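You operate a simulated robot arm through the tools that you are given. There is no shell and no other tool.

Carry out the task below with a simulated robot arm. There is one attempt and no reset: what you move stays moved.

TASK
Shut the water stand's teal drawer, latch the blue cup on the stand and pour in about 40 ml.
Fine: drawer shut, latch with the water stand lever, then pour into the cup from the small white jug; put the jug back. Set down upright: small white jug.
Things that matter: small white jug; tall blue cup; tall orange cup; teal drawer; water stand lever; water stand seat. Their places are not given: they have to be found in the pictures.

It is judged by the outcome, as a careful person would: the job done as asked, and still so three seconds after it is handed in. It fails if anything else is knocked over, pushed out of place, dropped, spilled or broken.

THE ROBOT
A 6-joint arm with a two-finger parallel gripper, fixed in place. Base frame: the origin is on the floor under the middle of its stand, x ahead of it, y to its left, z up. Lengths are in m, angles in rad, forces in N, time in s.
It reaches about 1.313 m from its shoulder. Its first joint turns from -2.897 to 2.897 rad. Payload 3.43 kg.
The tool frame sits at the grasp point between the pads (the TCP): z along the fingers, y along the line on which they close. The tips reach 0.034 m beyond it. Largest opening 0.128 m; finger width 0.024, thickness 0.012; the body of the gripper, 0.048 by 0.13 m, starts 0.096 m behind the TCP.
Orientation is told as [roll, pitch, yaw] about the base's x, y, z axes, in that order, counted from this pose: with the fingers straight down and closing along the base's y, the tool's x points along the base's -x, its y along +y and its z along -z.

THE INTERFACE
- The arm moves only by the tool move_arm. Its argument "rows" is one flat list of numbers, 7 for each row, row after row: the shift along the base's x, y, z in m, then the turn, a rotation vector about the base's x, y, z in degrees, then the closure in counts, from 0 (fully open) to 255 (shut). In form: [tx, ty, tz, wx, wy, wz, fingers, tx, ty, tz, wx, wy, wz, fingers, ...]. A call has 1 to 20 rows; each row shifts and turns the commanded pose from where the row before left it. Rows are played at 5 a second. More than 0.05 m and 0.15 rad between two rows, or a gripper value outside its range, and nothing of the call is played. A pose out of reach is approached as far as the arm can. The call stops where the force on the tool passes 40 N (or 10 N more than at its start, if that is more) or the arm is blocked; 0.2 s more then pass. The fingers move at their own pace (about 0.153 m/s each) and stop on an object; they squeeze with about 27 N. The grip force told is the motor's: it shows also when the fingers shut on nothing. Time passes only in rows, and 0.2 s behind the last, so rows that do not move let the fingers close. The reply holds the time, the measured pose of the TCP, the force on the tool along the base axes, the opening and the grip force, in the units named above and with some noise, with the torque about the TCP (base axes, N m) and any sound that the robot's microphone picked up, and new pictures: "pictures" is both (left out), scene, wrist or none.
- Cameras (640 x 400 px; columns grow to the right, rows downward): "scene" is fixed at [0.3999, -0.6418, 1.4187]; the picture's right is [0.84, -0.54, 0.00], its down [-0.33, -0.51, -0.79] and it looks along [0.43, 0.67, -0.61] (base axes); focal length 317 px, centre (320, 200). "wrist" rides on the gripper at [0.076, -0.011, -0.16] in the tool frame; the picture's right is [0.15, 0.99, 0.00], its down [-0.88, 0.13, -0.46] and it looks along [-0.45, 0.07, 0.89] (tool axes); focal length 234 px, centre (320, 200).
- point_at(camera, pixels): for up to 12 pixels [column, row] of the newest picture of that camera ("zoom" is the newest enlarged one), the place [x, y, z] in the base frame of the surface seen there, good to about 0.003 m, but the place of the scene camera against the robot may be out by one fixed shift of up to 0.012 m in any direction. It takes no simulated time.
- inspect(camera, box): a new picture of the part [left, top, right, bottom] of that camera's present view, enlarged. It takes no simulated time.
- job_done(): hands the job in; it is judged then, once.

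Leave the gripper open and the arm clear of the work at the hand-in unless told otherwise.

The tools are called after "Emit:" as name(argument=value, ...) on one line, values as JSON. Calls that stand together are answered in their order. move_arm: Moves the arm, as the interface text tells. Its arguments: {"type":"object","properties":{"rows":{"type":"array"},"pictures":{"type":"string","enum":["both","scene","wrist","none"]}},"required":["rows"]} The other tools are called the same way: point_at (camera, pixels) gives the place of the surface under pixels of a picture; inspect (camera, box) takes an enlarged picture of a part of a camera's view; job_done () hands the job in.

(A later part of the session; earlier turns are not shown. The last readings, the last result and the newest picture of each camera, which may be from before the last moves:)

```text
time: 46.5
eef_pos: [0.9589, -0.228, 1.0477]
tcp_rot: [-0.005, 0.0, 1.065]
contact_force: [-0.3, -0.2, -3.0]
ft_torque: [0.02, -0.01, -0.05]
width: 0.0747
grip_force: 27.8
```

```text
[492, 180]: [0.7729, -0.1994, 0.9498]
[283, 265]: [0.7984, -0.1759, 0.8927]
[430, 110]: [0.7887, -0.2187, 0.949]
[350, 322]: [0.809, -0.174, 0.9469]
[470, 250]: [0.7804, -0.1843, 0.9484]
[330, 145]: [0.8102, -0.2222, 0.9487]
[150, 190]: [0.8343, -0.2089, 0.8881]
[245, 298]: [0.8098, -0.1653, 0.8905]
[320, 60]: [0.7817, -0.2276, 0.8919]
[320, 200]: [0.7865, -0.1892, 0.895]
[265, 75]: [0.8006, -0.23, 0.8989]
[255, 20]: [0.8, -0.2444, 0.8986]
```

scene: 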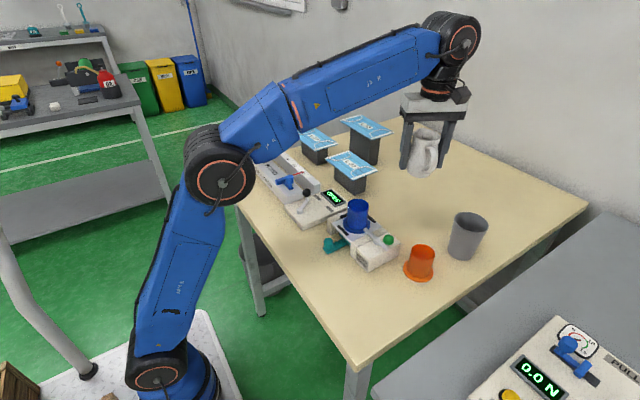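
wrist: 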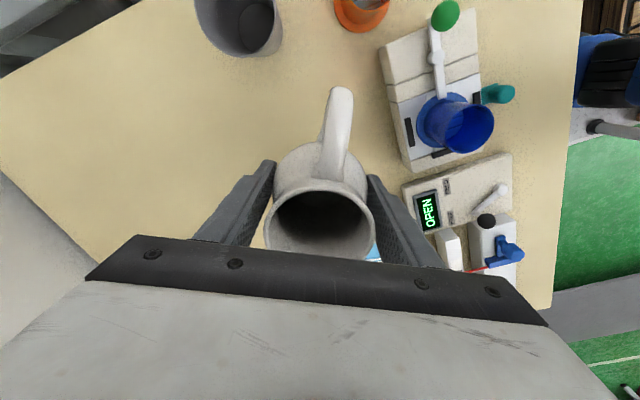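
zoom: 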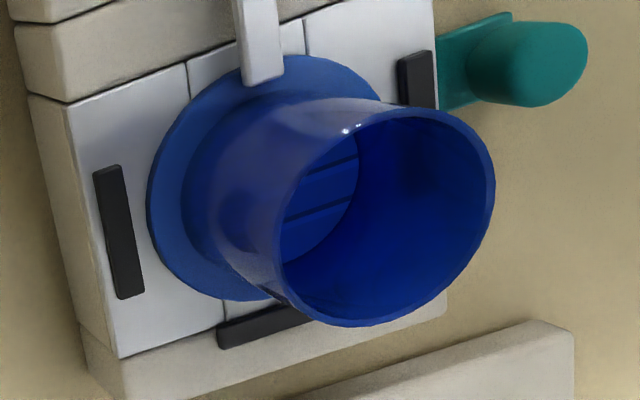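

The cup is centred at about (0.798, -0.198), rim z 0.949, inner bottom 0.895. I'll carry the jug to the pre-pour point (0.853, -0.2475) while yawing +76° so the spout points along 138°, staying at z≈1.05.

Emit:
move_arm(rows=[-0.004, -0.0006, 0, 0, 0, 3, 255, -0.0102, -0.0018, 0, 0, 0, 7.3, 255, -0.0102, -0.0018, 0, 0, 0, 7.3, 255, -0.0102, -0.0018, 0, 0, 0, 7.3, 255, -0.0102, -0.0018, 0, 0, 0, 7.3, 255, -0.0102, -0.0018, 0, 0, 0, 7.3, 255, -0.0102, -0.0018, 0, 0, 0, 7.3, 255, -0.0102, -0.0018, 0, 0, 0, 7.3, 255, -0.0102, -0.0018, 0, 0, 0, 7.3, 255, -0.0102, -0.0018, 0, 0, 0, 7.3, 255, -0.0102, -0.0018, 0, 0, 0, 7.3, 255, 0, 0, 0, 0, 0, 0, 255])

Emit:
inspect(camera="scene", box=[330, 130, 450, 250])

```text
time: 49.1
eef_pos: [0.8516, -0.2462, 1.0465]
tcp_rot: [-0.005, 0.001, 2.394]
contact_force: [1.6, 1.3, -4.0]
ft_torque: [0.01, 0.04, -0.01]
width: 0.075
grip_force: 26.5
```

scene: 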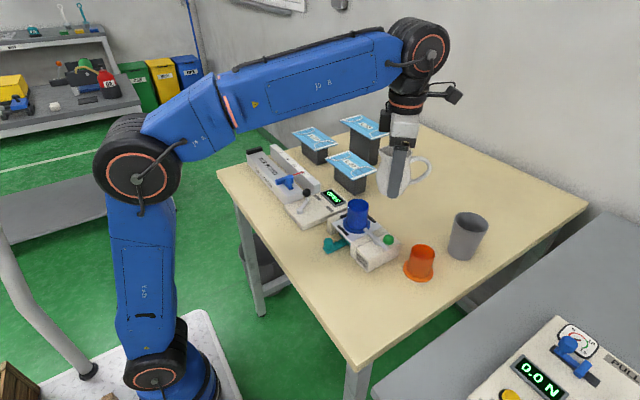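
wrist: 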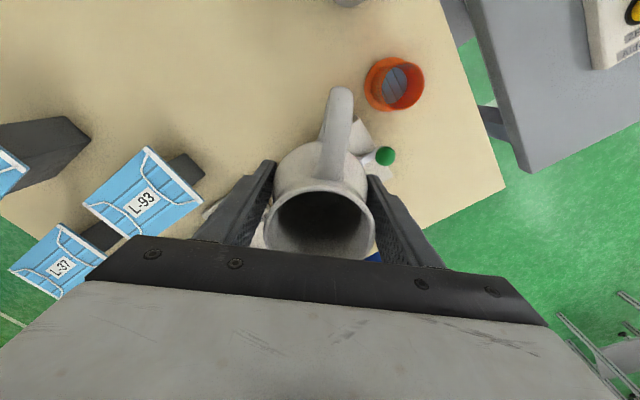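

```text
3.33 times, centred on (390, 190) of scene
```

zoom: 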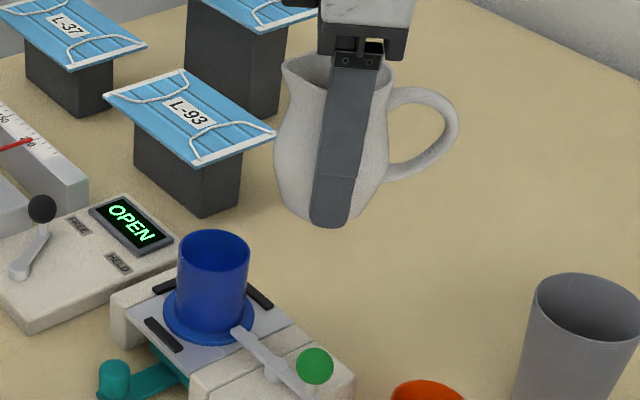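

The spout now points at the cup, and the scene camera sees the jug from the side. I'll tilt 40° at this height, well before any flow, which I expect at about 54°.

Emit:
move_arm(rows=[0, 0, 0, -2.72, -2.94, 0, 255, 0, 0, 0, -4.75, -5.14, 0, 255, 0, 0, 0, -4.75, -5.14, 0, 255, 0, 0, 0, -4.75, -5.14, 0, 255, 0, 0, 0, -4.75, -5.14, 0, 255, 0, 0, 0, -4.75, -5.14, 0, 255, 0, 0, 0, 0, 0, 0, 255])

Emit:
inspect(camera="scene", box=[320, 120, 440, 240])

```text
time: 50.7
eef_pos: [0.8529, -0.2489, 1.0469]
tcp_rot: [-0.01, 0.683, 2.391]
contact_force: [0.1, 0.0, -3.8]
ft_torque: [0.01, 0.04, 0.02]
width: 0.0751
grip_force: 27.2
```

scene: 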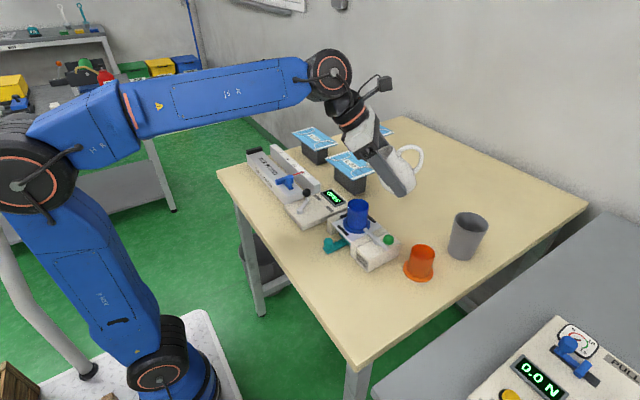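
wrist: 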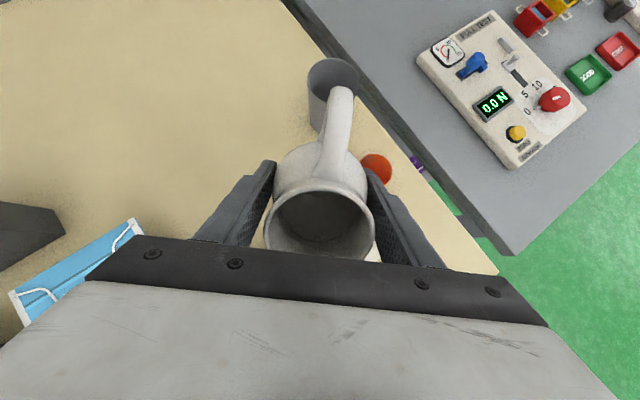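

```text
3.33 times, centred on (380, 180) of scene
```

zoom: 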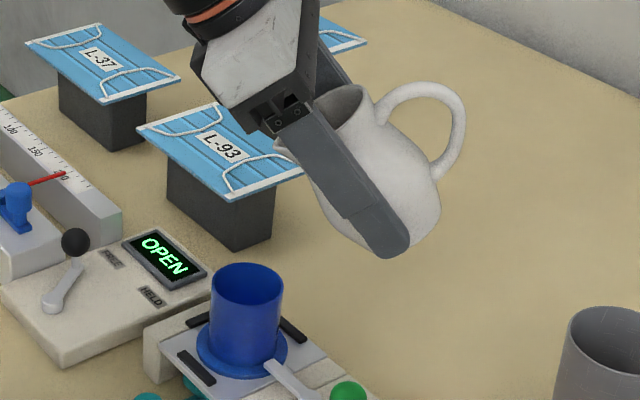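

Tilted 39°. I'll look into the jug through the wrist camera.

Emit:
inspect(camera="wrist", box=[255, 170, 385, 265])

```text
4.21 times, centred on (320, 218) of wrist
```

zoom: 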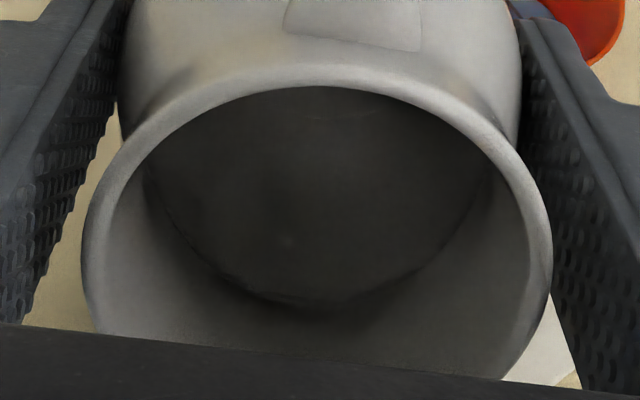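

Emit:
point_at(camera="zoom", pixels=[[320, 270], [320, 220], [250, 220], [390, 220], [320, 160], [320, 295], [320, 330], [250, 335], [400, 340], [320, 110], [110, 250], [540, 260]])

```text
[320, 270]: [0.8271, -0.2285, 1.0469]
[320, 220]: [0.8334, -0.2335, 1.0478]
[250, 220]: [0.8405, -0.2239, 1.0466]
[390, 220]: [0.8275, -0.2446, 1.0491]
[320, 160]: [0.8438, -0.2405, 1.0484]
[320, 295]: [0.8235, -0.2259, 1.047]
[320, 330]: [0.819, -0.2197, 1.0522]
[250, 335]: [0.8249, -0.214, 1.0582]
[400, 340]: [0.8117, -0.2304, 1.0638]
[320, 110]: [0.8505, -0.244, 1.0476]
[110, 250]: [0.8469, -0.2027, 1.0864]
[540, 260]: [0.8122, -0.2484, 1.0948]
```

The jug's water plane is level at z 1.0475, and by my geometry the lip is about 18 mm above it, so flow should start near 54°. I'll lower to TCP z≈0.978 keeping the tilt, then tilt to about 50°.

Emit:
move_arm(rows=[0, 0, -0.01, 0, 0, 0, 255, 0, 0, -0.02, 0, 0, 0, 255, 0, 0, -0.02, 0, 0, 0, 255, 0, 0, -0.015, 0, 0, 0, 255, 0, 0, -0.004, -2.72, -2.94, 0, 255, 0, 0, 0, -2.72, -2.94, 0, 255, 0, 0, 0, -1.7, -1.83, 0, 255, 0, 0, 0, 0, 0, 0, 255])

Emit:
inspect(camera="scene", box=[330, 150, 430, 240])

Emit:
inspect(camera="wrist", box=[255, 170, 385, 265])

```text
time: 52.5
eef_pos: [0.8522, -0.2474, 0.9782]
tcp_rot: [-0.008, 0.865, 2.388]
contact_force: [0.2, 0.1, -3.4]
ft_torque: [-0.03, 0.04, 0.02]
width: 0.0748
grip_force: 27.3
```

scene: 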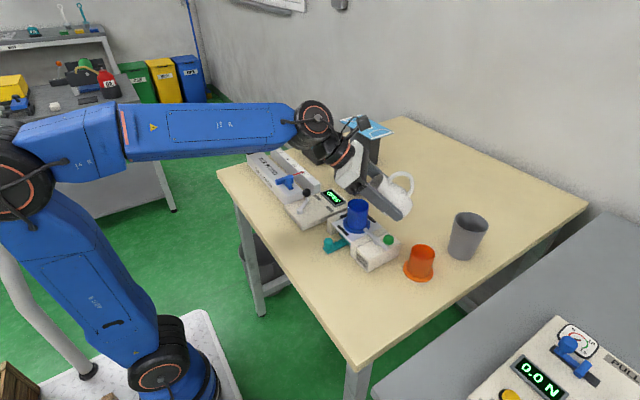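
wrist: 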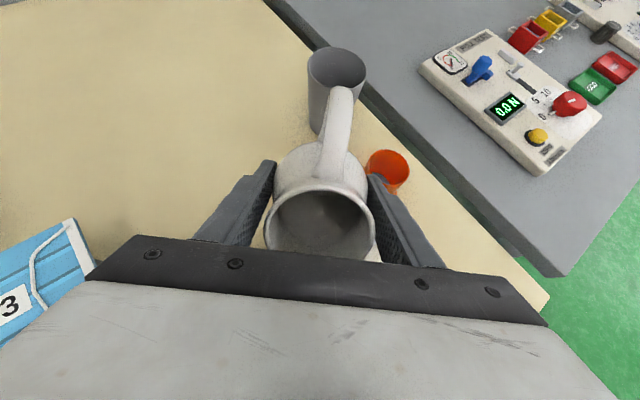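

```text
4.44 times, centred on (380, 195) of scene
```

zoom: 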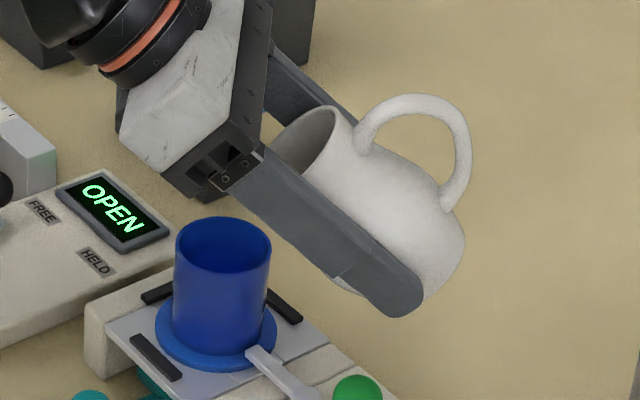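

```text
4.21 times, centred on (320, 218) of wrist
```

zoom: 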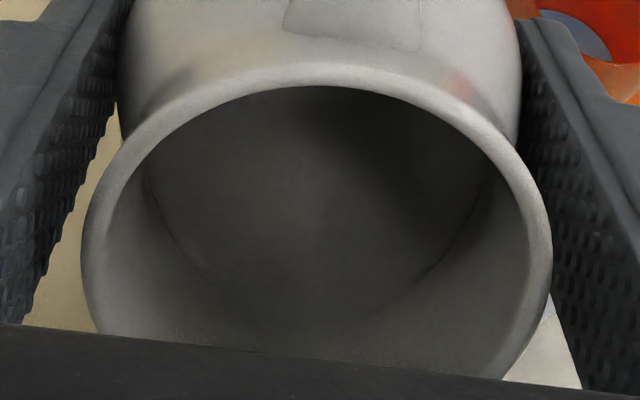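

Tilt is 49.6°, and the spout should be at about (0.803, -0.202), z 0.984, right above the cup. I'll check the water plane height in the jug.

Emit:
point_at(camera="zoom", pixels=[[320, 270], [320, 220], [250, 220], [390, 220], [320, 160], [320, 295], [320, 320], [320, 340], [250, 330], [400, 335], [280, 250], [360, 250]])

```text
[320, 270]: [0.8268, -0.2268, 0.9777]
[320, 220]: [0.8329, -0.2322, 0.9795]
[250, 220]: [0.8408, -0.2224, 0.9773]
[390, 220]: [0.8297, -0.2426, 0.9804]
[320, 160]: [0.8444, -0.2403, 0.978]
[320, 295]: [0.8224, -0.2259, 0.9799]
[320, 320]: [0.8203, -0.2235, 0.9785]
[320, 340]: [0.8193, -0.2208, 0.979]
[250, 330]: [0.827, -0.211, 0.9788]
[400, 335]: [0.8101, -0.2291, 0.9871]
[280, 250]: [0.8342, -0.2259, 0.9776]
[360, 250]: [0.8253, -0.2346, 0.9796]
```

The water plane is at 0.979 and the lip at about 0.985. I'll tilt 3° more slowly, hold briefly and look for the stream.

Emit:
move_arm(rows=[0, 0, 0, -1.02, -1.1, 0, 255, 0, 0, 0, -1.02, -1.1, 0, 255, 0, 0, 0, 0, 0, 0, 255, 0, 0, 0, 0, 0, 0, 255], pictures="none")

Emit:
inspect(camera="scene", box=[335, 180, 395, 240])

Emit:
inspect(camera="wrist", box=[255, 170, 385, 265])

```text
time: 53.5
eef_pos: [0.8525, -0.247, 0.9778]
tcp_rot: [-0.013, 0.915, 2.391]
contact_force: [-0.3, 0.1, -3.1]
ft_torque: [0.01, 0.0, -0.01]
width: 0.0746
grip_force: 27.0
```

```text
6.67 times, centred on (365, 210) of scene
```

zoom: 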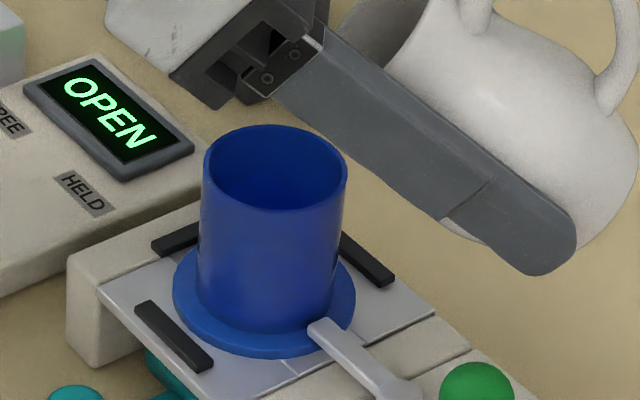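

```text
4.21 times, centred on (320, 218) of wrist
```

zoom: 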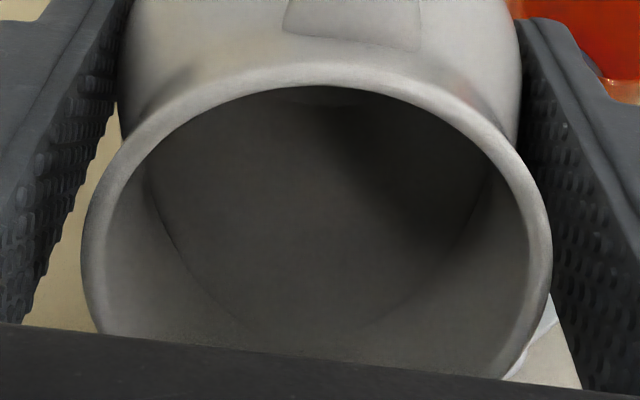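

Tilt is 52.4° and there's no flow yet. The stream should appear near (297, 110) in the scene zoom. I'll tilt 2° more and hold.

Emit:
move_arm(rows=[0, 0, 0, -0.68, -0.73, 0, 255, 0, 0, 0, -0.68, -0.73, 0, 255, 0, 0, 0, 0, 0, 0, 255, 0, 0, 0, 0, 0, 0, 255], pictures="none")

Emit:
inspect(camera="scene", box=[335, 180, 395, 240])

Emit:
inspect(camera="wrist", box=[255, 170, 385, 265])

```text
time: 54.5
eef_pos: [0.8522, -0.2474, 0.9782]
tcp_rot: [-0.01, 0.952, 2.39]
contact_force: [0.3, 0.0, -3.4]
ft_torque: [0.0, 0.02, -0.02]
width: 0.0747
grip_force: 27.5
```

```text
6.67 times, centred on (365, 210) of scene
```

zoom: 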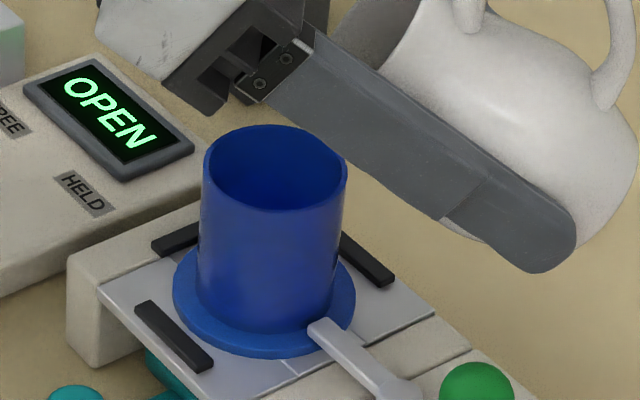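

```text
4.21 times, centred on (320, 218) of wrist
```

zoom: 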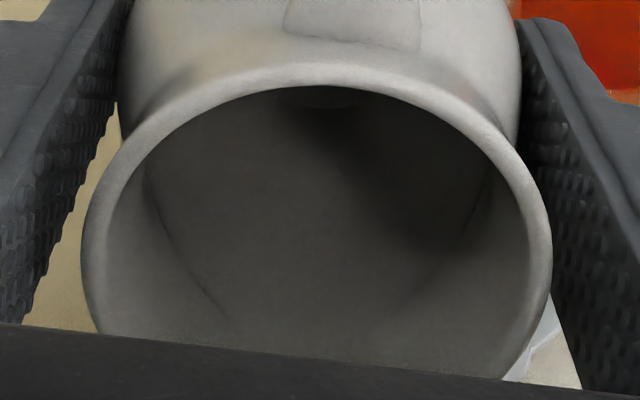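

Emit:
point_at(camera="zoom", pixels=[[320, 270], [320, 220], [250, 220], [390, 220], [320, 160], [320, 295], [320, 320], [320, 340], [280, 250], [360, 250], [300, 200], [340, 200]])

```text
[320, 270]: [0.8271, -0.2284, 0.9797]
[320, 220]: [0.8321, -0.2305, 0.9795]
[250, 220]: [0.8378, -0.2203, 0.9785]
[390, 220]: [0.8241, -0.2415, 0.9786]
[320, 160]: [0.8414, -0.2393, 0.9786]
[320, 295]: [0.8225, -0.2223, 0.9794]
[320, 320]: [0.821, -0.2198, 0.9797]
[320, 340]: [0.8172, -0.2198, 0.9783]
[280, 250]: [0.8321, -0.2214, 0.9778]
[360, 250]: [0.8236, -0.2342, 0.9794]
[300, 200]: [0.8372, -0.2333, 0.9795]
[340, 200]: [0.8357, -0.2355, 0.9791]
```

The water is at 0.979, just at the lip. I'll go on 1° at a time with holds.

Emit:
move_arm(rows=[0, 0, 0, -0.68, -0.73, 0, 255, 0, 0, 0, 0, 0, 0, 255, 0, 0, 0, 0, 0, 0, 255], pictures="none")

Emit:
inspect(camera="scene", box=[335, 180, 395, 240])

```text
time: 55.3
eef_pos: [0.8529, -0.2467, 0.9789]
tcp_rot: [-0.009, 0.968, 2.39]
contact_force: [0.5, -0.6, -4.0]
ft_torque: [0.0, 0.01, -0.03]
width: 0.0749
grip_force: 27.2
```

```text
6.67 times, centred on (365, 210) of scene
```

zoom: 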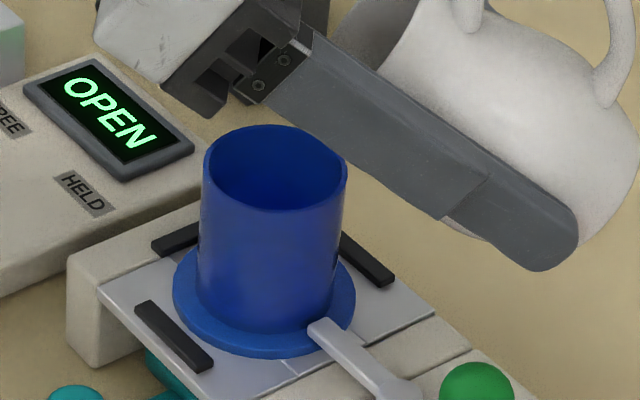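

Still no stream at 55.5°. Another 1.5° and hold.

Emit:
move_arm(rows=[0, 0, 0, -1.02, -1.1, 0, 255, 0, 0, 0, 0, 0, 0, 255, 0, 0, 0, 0, 0, 0, 255], pictures="none")

Emit:
inspect(camera="scene", box=[335, 180, 395, 240])

Emit:
inspect(camera="wrist", box=[255, 170, 385, 265])

```text
time: 56.1
eef_pos: [0.8519, -0.2464, 0.9788]
tcp_rot: [-0.011, 0.995, 2.389]
contact_force: [-0.1, -0.5, -3.5]
ft_torque: [0.0, 0.0, 0.0]
width: 0.0747
grip_force: 26.8
```

```text
6.67 times, centred on (365, 210) of scene
```

zoom: 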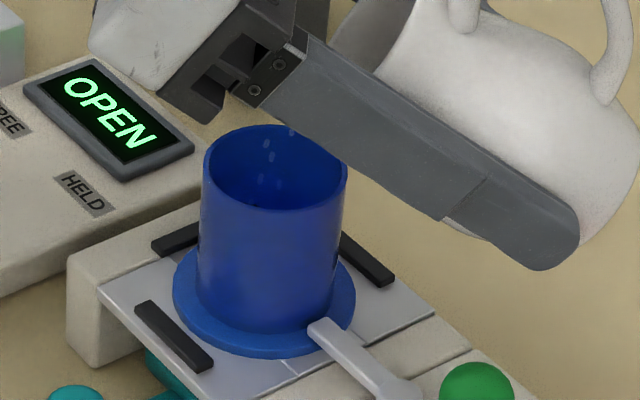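

```text
4.21 times, centred on (320, 218) of wrist
```

zoom: 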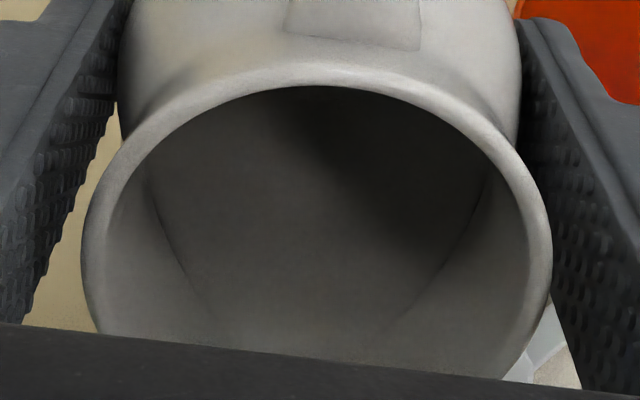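

Droplets are falling into the cup, well inside the rim. I'll hold 1 s at this tilt and check.

Emit:
move_arm(rows=[0, 0, 0, 0, 0, 0, 255, 0, 0, 0, 0, 0, 0, 255, 0, 0, 0, 0, 0, 0, 255, 0, 0, 0, 0, 0, 0, 255, 0, 0, 0, 0, 0, 0, 255], pictures="none")

Emit:
inspect(camera="scene", box=[335, 180, 395, 240])

Emit:
inspect(camera="wrist", box=[255, 170, 385, 265])

```text
time: 57.3
eef_pos: [0.8524, -0.246, 0.9781]
tcp_rot: [-0.011, 0.996, 2.389]
contact_force: [1.0, -0.5, -4.0]
ft_torque: [0.02, -0.02, 0.0]
width: 0.0747
grip_force: 27.4
```

```text
6.67 times, centred on (365, 210) of scene
```

zoom: 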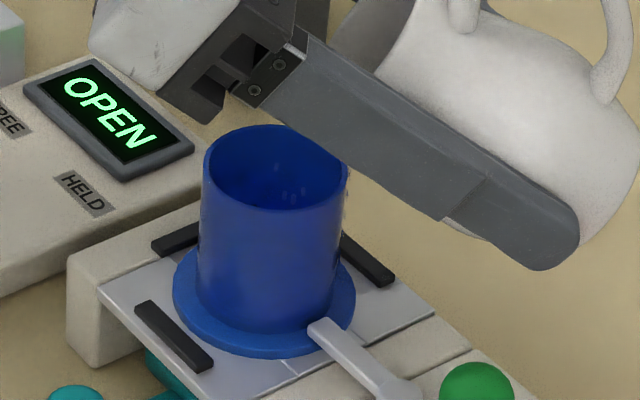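

```text
4.21 times, centred on (320, 218) of wrist
```

zoom: 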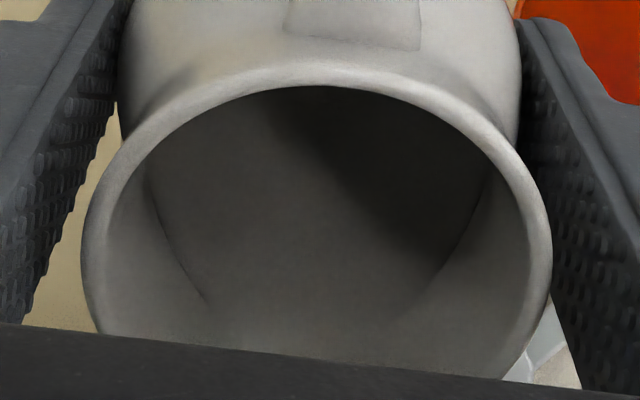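

I see faint spots near (345, 190) at the cup's right edge that might be droplets. I'll zoom in there.

Emit:
inspect(camera="scene", box=[350, 195, 380, 220])

```text
16.00 times, centred on (365, 208) of scene
```

zoom: 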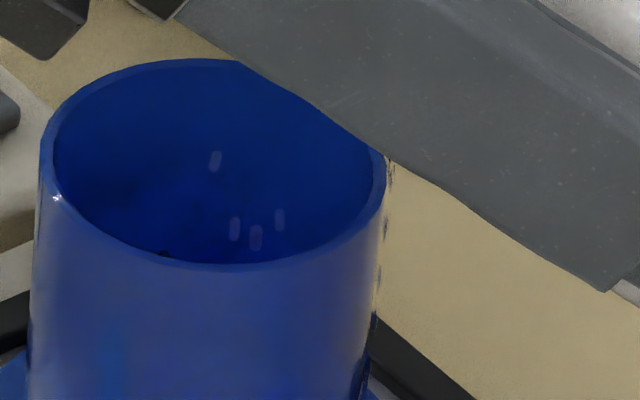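

Emit:
inspect(camera="scene", box=[362, 203, 374, 222])

Emit:
inspect(camera="scene", box=[345, 195, 405, 250])

```text
16.00 times, centred on (368, 212) of scene
```

zoom: 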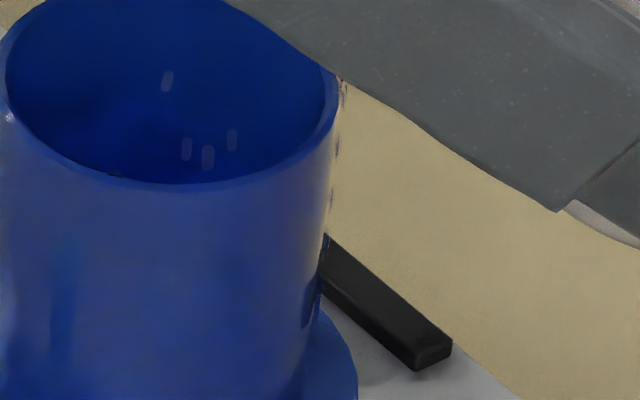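

```text
7.27 times, centred on (375, 222) of scene
```

zoom: 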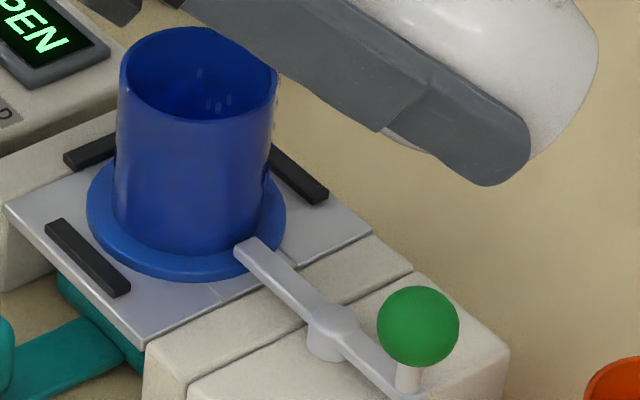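

The dark marks follow the cup's silhouette on both sides, so I take them as render noise; no drops are visible on the plate or table. The droplets land inside. I'll continue 2° and hold 1 s.

Emit:
move_arm(rows=[0, 0, 0, -0.68, -0.73, 0, 255, 0, 0, 0, -0.68, -0.73, 0, 255, 0, 0, 0, 0, 0, 0, 255, 0, 0, 0, 0, 0, 0, 255, 0, 0, 0, 0, 0, 0, 255], pictures="none")

Emit:
inspect(camera="scene", box=[345, 190, 385, 220])

Emit:
inspect(camera="wrist", box=[255, 170, 385, 265])

```text
time: 58.5
eef_pos: [0.8523, -0.2473, 0.9783]
tcp_rot: [-0.009, 1.03, 2.392]
contact_force: [-0.3, 0.1, -3.4]
ft_torque: [0.03, 0.02, -0.03]
width: 0.0749
grip_force: 26.2
```

```text
13.33 times, centred on (365, 205) of scene
```

zoom: 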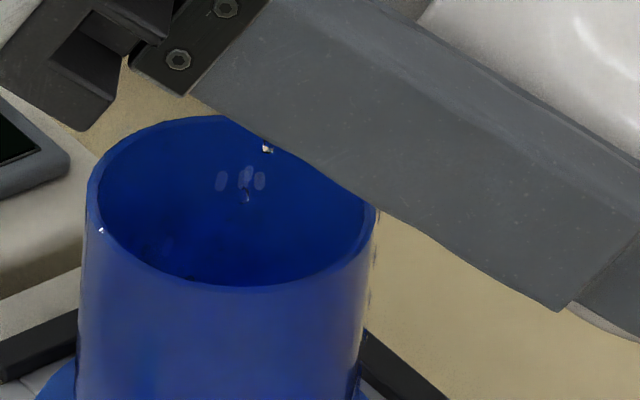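

```text
4.21 times, centred on (320, 218) of wrist
```

zoom: 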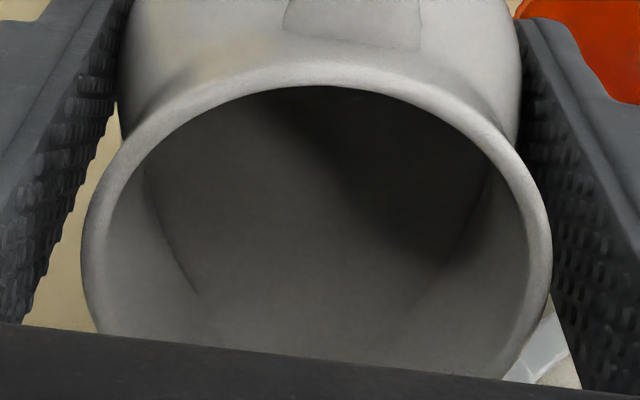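

The drops leave at about (267, 148) and fall near the middle of the cup. I'll check the jug's water plane now.

Emit:
point_at(camera="zoom", pixels=[[320, 270], [320, 220], [250, 220], [390, 220], [320, 160], [320, 295], [320, 320], [320, 340], [280, 250], [360, 250], [300, 200], [340, 200]])

Emit:
point_at(camera="scene", pixels=[[363, 207], [358, 208], [366, 208], [362, 204], [362, 209.5]])

```text
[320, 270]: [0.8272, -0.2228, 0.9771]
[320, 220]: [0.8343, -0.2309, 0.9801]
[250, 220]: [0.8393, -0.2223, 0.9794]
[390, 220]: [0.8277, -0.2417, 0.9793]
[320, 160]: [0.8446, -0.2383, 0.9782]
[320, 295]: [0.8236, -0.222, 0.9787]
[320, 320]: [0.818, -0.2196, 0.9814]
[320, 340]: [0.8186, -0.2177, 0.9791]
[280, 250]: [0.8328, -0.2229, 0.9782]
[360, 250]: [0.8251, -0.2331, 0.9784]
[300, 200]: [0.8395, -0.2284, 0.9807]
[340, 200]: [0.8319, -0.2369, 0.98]
```

```text
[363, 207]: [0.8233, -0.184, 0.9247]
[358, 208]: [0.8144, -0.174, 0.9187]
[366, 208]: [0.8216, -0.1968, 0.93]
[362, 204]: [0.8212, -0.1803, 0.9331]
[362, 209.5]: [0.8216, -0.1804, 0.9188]
```

The jug water plane is still at about 0.979, so not much has left yet. I'll hold another 1.2 s at 59°.

Emit:
move_arm(rows=[0, 0, 0, 0, 0, 0, 255, 0, 0, 0, 0, 0, 0, 255, 0, 0, 0, 0, 0, 0, 255, 0, 0, 0, 0, 0, 0, 255, 0, 0, 0, 0, 0, 0, 255], pictures="none")

Emit:
inspect(camera="scene", box=[345, 190, 385, 220])

Emit:
inspect(camera="wrist", box=[255, 170, 385, 265])

```text
time: 59.7
eef_pos: [0.8524, -0.2461, 0.9787]
tcp_rot: [-0.011, 1.029, 2.389]
contact_force: [0.9, 0.5, -4.1]
ft_torque: [0.03, 0.02, -0.03]
width: 0.0748
grip_force: 27.1
```

```text
13.33 times, centred on (365, 205) of scene
```

zoom: 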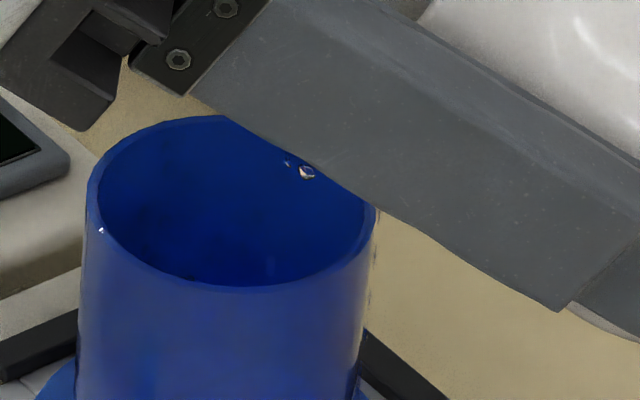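

```text
4.21 times, centred on (320, 218) of wrist
```

zoom: 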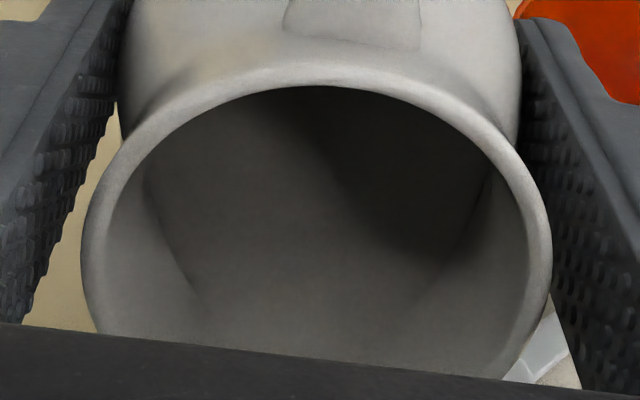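

The drips have slowed, so the level is settling to the lip at this tilt. I'll tilt 2° more and hold 1 s.

Emit:
move_arm(rows=[0, 0, 0, -0.68, -0.73, 0, 255, 0, 0, 0, -0.68, -0.73, 0, 255, 0, 0, 0, 0, 0, 0, 255, 0, 0, 0, 0, 0, 0, 255, 0, 0, 0, 0, 0, 0, 255], pictures="none")

Emit:
inspect(camera="wrist", box=[255, 170, 385, 265])

Emit:
inspect(camera="scene", box=[345, 190, 385, 220])

```text
time: 60.9
eef_pos: [0.8521, -0.2461, 0.978]
tcp_rot: [-0.009, 1.064, 2.388]
contact_force: [-0.2, -0.1, -3.3]
ft_torque: [0.01, 0.0, 0.0]
width: 0.075
grip_force: 27.0
```

```text
4.21 times, centred on (320, 218) of wrist
```

zoom: 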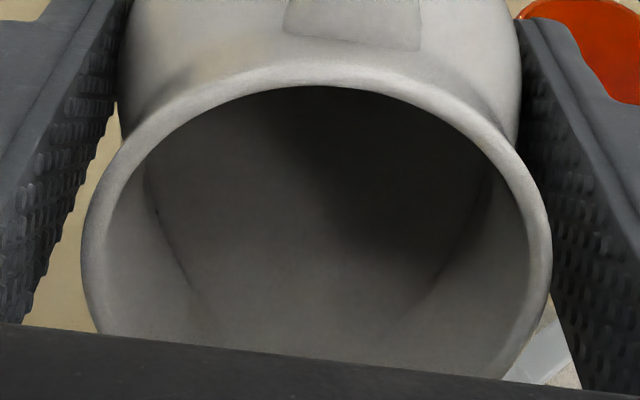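

```text
13.33 times, centred on (365, 205) of scene
```

zoom: 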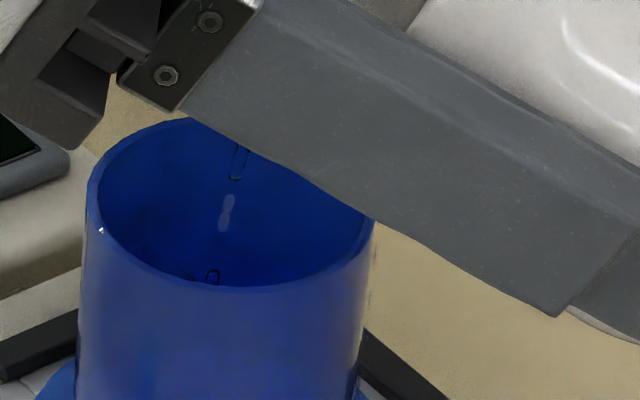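

The stream falls in the middle of the cup. There's a small ring near (210, 276), right behind the near rim, so I'll sample depths there to see if the cup's water surface is showing.

Emit:
point_at(camera="zoom", pixels=[[225, 278], [240, 275], [200, 270], [180, 262], [260, 270], [290, 265], [230, 240], [215, 275], [300, 250], [150, 240]])

Emit:
inspect(camera="wrist", box=[255, 170, 385, 265])

```text
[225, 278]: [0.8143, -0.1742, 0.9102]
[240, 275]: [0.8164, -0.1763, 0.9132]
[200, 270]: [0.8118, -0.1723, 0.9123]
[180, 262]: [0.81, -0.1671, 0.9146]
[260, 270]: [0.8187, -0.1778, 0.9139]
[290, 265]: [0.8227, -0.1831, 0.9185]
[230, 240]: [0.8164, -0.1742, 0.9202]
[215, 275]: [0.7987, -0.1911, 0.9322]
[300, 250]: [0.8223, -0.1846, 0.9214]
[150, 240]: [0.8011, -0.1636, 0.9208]
```

```text
4.21 times, centred on (320, 218) of wrist
```

zoom: 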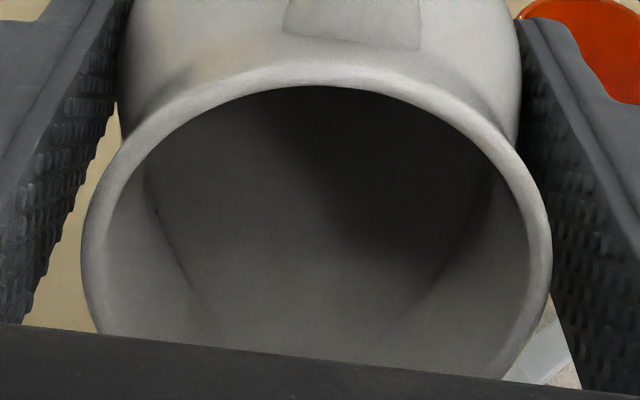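

Emit:
point_at(camera="zoom", pixels=[[320, 270], [320, 220], [250, 220], [390, 220], [320, 160], [320, 295], [320, 320], [320, 340], [280, 250], [360, 250], [300, 200], [340, 200]])

```text
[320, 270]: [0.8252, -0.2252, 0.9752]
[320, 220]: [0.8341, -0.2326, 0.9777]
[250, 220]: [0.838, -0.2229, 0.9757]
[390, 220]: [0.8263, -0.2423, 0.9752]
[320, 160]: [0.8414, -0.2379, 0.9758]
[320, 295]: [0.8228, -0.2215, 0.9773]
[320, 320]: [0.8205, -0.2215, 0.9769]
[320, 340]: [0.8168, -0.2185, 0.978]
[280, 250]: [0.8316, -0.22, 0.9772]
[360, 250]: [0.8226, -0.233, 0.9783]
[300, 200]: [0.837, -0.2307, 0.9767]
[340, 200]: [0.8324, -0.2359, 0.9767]
```

The jug water plane has dropped about 2.5 mm, so roughly 15 ml has left so far. I'll hold 1.2 s more at this tilt and re-check.

Emit:
move_arm(rows=[0, 0, 0, 0, 0, 0, 255, 0, 0, 0, 0, 0, 0, 255, 0, 0, 0, 0, 0, 0, 255, 0, 0, 0, 0, 0, 0, 255, 0, 0, 0, 0, 0, 0, 255], pictures="none")

Emit:
inspect(camera="scene", box=[345, 190, 385, 220])

Emit:
inspect(camera="wrist", box=[255, 170, 385, 265])

Emit:
point_at(camera="zoom", pixels=[[320, 270], [320, 220], [250, 220], [390, 220], [320, 160], [320, 295], [320, 320], [320, 340], [280, 250], [360, 250], [300, 200], [340, 200]])

```text
time: 62.1
eef_pos: [0.8518, -0.2471, 0.9787]
tcp_rot: [-0.012, 1.065, 2.389]
contact_force: [0.3, 0.5, -2.4]
ft_torque: [0.03, 0.03, 0.0]
width: 0.0745
grip_force: 27.5
```

```text
13.33 times, centred on (365, 205) of scene
```

zoom: 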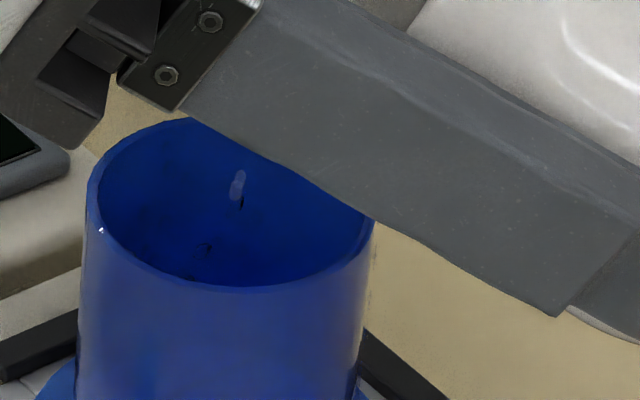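

```text
4.21 times, centred on (320, 218) of wrist
```

zoom: 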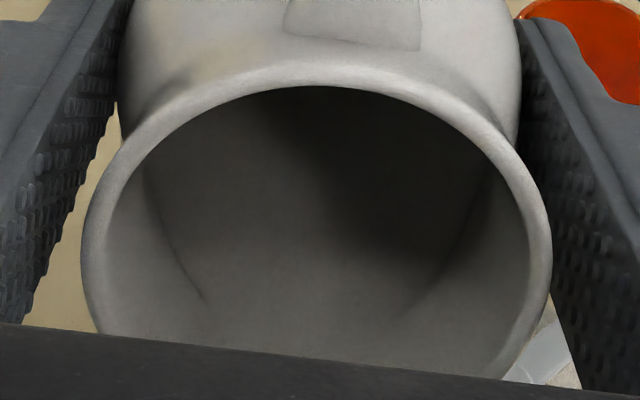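

```text
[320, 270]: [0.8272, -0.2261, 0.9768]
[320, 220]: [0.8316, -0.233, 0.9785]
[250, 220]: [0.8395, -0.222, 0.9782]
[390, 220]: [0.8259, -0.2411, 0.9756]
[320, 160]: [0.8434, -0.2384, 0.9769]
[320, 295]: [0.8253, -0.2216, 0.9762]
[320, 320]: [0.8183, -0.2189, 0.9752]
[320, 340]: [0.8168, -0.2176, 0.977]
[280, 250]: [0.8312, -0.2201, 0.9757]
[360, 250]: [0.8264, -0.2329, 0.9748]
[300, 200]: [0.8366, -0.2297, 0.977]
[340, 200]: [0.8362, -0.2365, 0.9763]
```

The flow is slow and steady, with the plane at about 0.9765. I'll tilt 1.5° more, hold about 1 s, then tilt back to measure the cup level properly.

Emit:
move_arm(rows=[0, 0, 0, -1.02, -1.1, 0, 255, 0, 0, 0, 0, 0, 0, 255, 0, 0, 0, 0, 0, 0, 255, 0, 0, 0, 0, 0, 0, 255, 0, 0, 0, 0, 0, 0, 255], pictures="none")

Emit:
inspect(camera="scene", box=[345, 190, 385, 220])

Emit:
point_at(camera="zoom", pixels=[[225, 278], [240, 275], [200, 270], [180, 262], [260, 270], [290, 265], [230, 265], [215, 270], [250, 278]])

```text
time: 63.3
eef_pos: [0.8515, -0.2469, 0.9787]
tcp_rot: [-0.01, 1.091, 2.39]
contact_force: [-0.3, 0.9, -3.4]
ft_torque: [0.0, 0.02, -0.03]
width: 0.0748
grip_force: 27.2
```

```text
13.33 times, centred on (365, 205) of scene
```

zoom: 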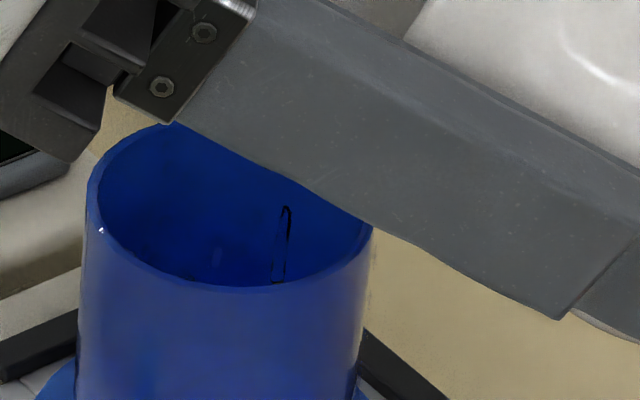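

```text
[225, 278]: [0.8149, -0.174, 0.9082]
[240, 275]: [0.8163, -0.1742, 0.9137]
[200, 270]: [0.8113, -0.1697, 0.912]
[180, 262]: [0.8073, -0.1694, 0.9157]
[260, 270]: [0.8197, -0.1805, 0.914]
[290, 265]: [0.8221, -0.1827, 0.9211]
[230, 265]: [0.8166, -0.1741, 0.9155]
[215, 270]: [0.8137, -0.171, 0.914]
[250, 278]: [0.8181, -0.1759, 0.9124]
```

The cup level still isn't visible over the near rim from this angle. I'll tilt back upright while rising, then move sideways so the wrist camera can look down into the cup.

Emit:
move_arm(rows=[0, 0, 0, 5.3, 5.73, 0, 255, 0, 0, 0, 5.3, 5.73, 0, 255, 0, 0, 0.008, 5.3, 5.73, 0, 255, 0, 0, 0.012, 5.3, 5.73, 0, 255, 0, 0, 0.012, 5.3, 5.73, 0, 255, 0, 0, 0.012, 5.3, 5.73, 0, 255, 0, 0, 0.012, 5.3, 5.73, 0, 255, 0, 0, 0.014, 5.3, 5.73, 0, 255, 0, 0, 0, 0, 0, 0, 255])

Emit:
inspect(camera="scene", box=[335, 185, 395, 245])

```text
time: 65.3
eef_pos: [0.8528, -0.2493, 1.0486]
tcp_rot: [-0.006, 0.0, 2.394]
contact_force: [1.1, -0.1, -3.5]
ft_torque: [0.0, 0.01, -0.01]
width: 0.0746
grip_force: 27.0
```

scene: 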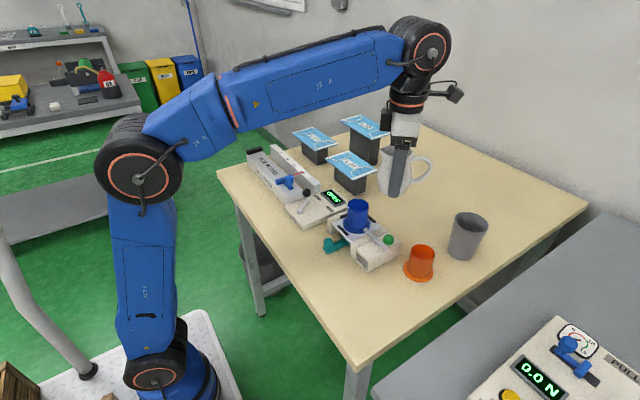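
wrist: 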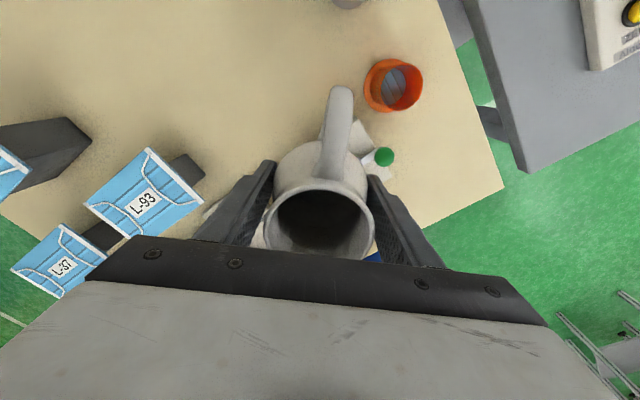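

```text
6.67 times, centred on (365, 215) of scene
```

zoom: 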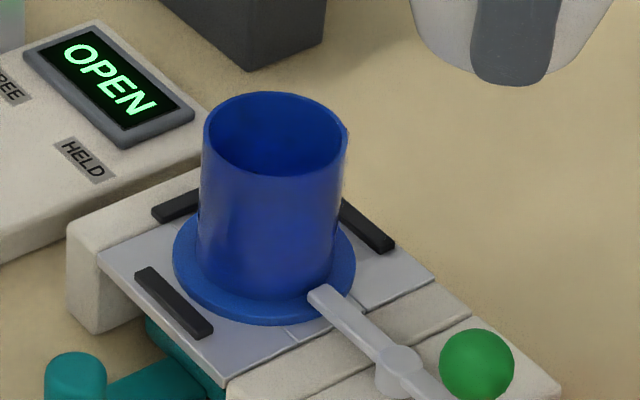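

Upright again. First I'll read the jug's own water level; before the pour the plane was at TCP height.

Emit:
inspect(camera="wrist", box=[255, 170, 385, 265])

Emit:
point_at(camera="zoom", pixels=[[320, 120], [320, 140], [280, 140], [360, 140], [300, 110], [340, 110], [320, 170], [320, 200], [270, 170], [370, 170], [320, 230], [320, 100]])

```text
4.21 times, centred on (320, 218) of wrist
```

zoom: 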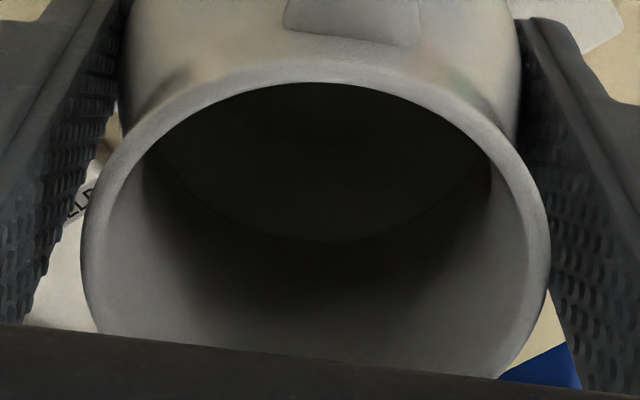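

```text
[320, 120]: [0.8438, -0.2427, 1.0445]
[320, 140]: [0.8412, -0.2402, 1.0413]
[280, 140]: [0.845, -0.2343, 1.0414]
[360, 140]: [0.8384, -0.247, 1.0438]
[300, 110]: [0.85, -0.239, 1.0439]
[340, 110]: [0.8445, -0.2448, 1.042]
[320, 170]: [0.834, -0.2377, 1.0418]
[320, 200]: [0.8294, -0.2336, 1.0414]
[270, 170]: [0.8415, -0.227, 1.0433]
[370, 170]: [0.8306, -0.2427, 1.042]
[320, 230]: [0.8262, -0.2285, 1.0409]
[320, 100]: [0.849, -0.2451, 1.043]
```

The jug level fell about 6.5 mm, roughly 22 ml poured. To check against the cup itself, I'll move the jug (bottom at z≈1.0) sideways so the wrist camera looks down into the cup.

Emit:
move_arm(rows=[-0.017, -0.005, 0, 0, 0, 0, 255, -0.034, -0.0095, 0, 0, 0, 0, 255, -0.034, -0.0095, 0, 0, 0, 0, 255, -0.034, -0.0095, 0, 0, 0, 0, 255, -0.017, -0.005, 0, 0, 0, 0, 255, 0, 0, 0, 0, 0, 0, 255])

```text
time: 66.7
eef_pos: [0.7168, -0.2845, 1.0487]
tcp_rot: [-0.006, 0.001, 2.393]
contact_force: [-0.3, 0.4, -3.5]
ft_torque: [0.03, 0.01, -0.02]
width: 0.0747
grip_force: 26.9
```

scene: 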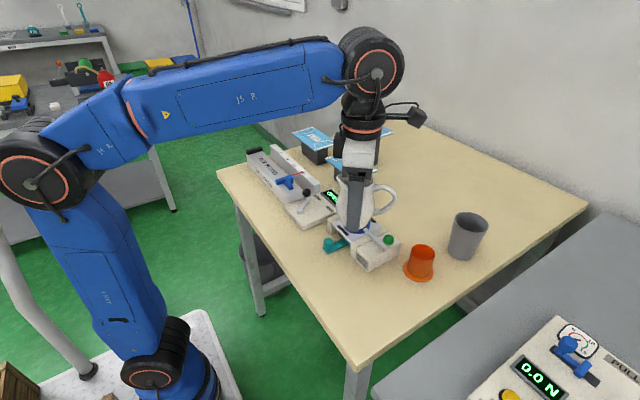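
wrist: 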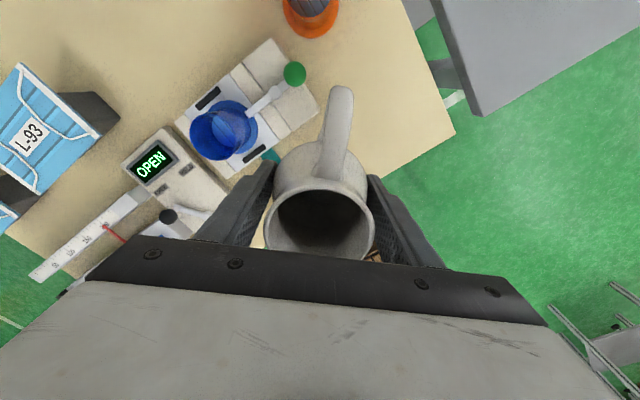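

The cup is now in view at (220, 130). I'll zoom in and measure the water surface.

Emit:
inspect(camera="wrist", box=[180, 90, 270, 170])

```text
5.00 times, centred on (225, 130) of wrist
```

zoom: 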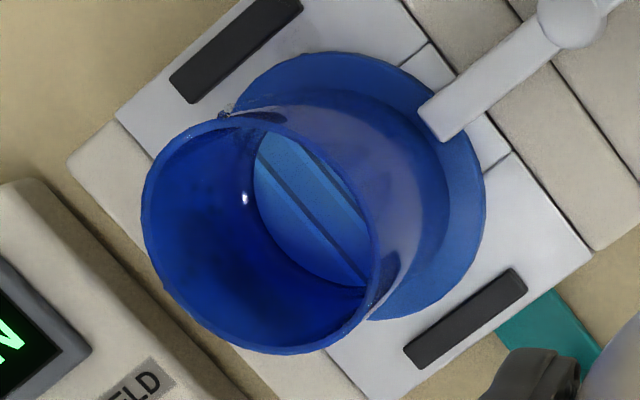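

Emit:
point_at(camera="zoom", pixels=[[290, 180], [310, 200], [300, 220], [330, 230], [280, 200], [320, 180], [340, 250], [300, 150], [340, 220], [270, 180], [310, 240], [350, 270]])

Emit:
point_at(camera="zoom", pixels=[[145, 210], [375, 240], [270, 350], [180, 300], [350, 160], [250, 110], [180, 140], [365, 300], [245, 200], [255, 235], [290, 270], [230, 180]])

```text
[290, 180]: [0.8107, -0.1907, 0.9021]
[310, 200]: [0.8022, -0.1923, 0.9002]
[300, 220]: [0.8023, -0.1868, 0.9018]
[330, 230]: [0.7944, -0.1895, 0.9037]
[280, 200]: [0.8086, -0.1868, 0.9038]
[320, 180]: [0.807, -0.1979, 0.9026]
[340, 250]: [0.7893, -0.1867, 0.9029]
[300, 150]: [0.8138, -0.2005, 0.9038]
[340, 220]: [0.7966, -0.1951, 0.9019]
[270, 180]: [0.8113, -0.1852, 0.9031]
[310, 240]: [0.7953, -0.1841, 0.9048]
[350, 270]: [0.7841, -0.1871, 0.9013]
```

```text
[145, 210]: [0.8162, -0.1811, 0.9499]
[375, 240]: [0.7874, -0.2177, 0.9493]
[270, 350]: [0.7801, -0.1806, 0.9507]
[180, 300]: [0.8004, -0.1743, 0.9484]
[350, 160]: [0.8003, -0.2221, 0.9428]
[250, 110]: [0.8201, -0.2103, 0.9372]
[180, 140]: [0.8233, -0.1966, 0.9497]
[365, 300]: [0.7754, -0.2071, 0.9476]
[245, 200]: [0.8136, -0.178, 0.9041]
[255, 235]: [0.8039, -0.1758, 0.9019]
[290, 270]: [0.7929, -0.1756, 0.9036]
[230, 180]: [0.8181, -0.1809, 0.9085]
```

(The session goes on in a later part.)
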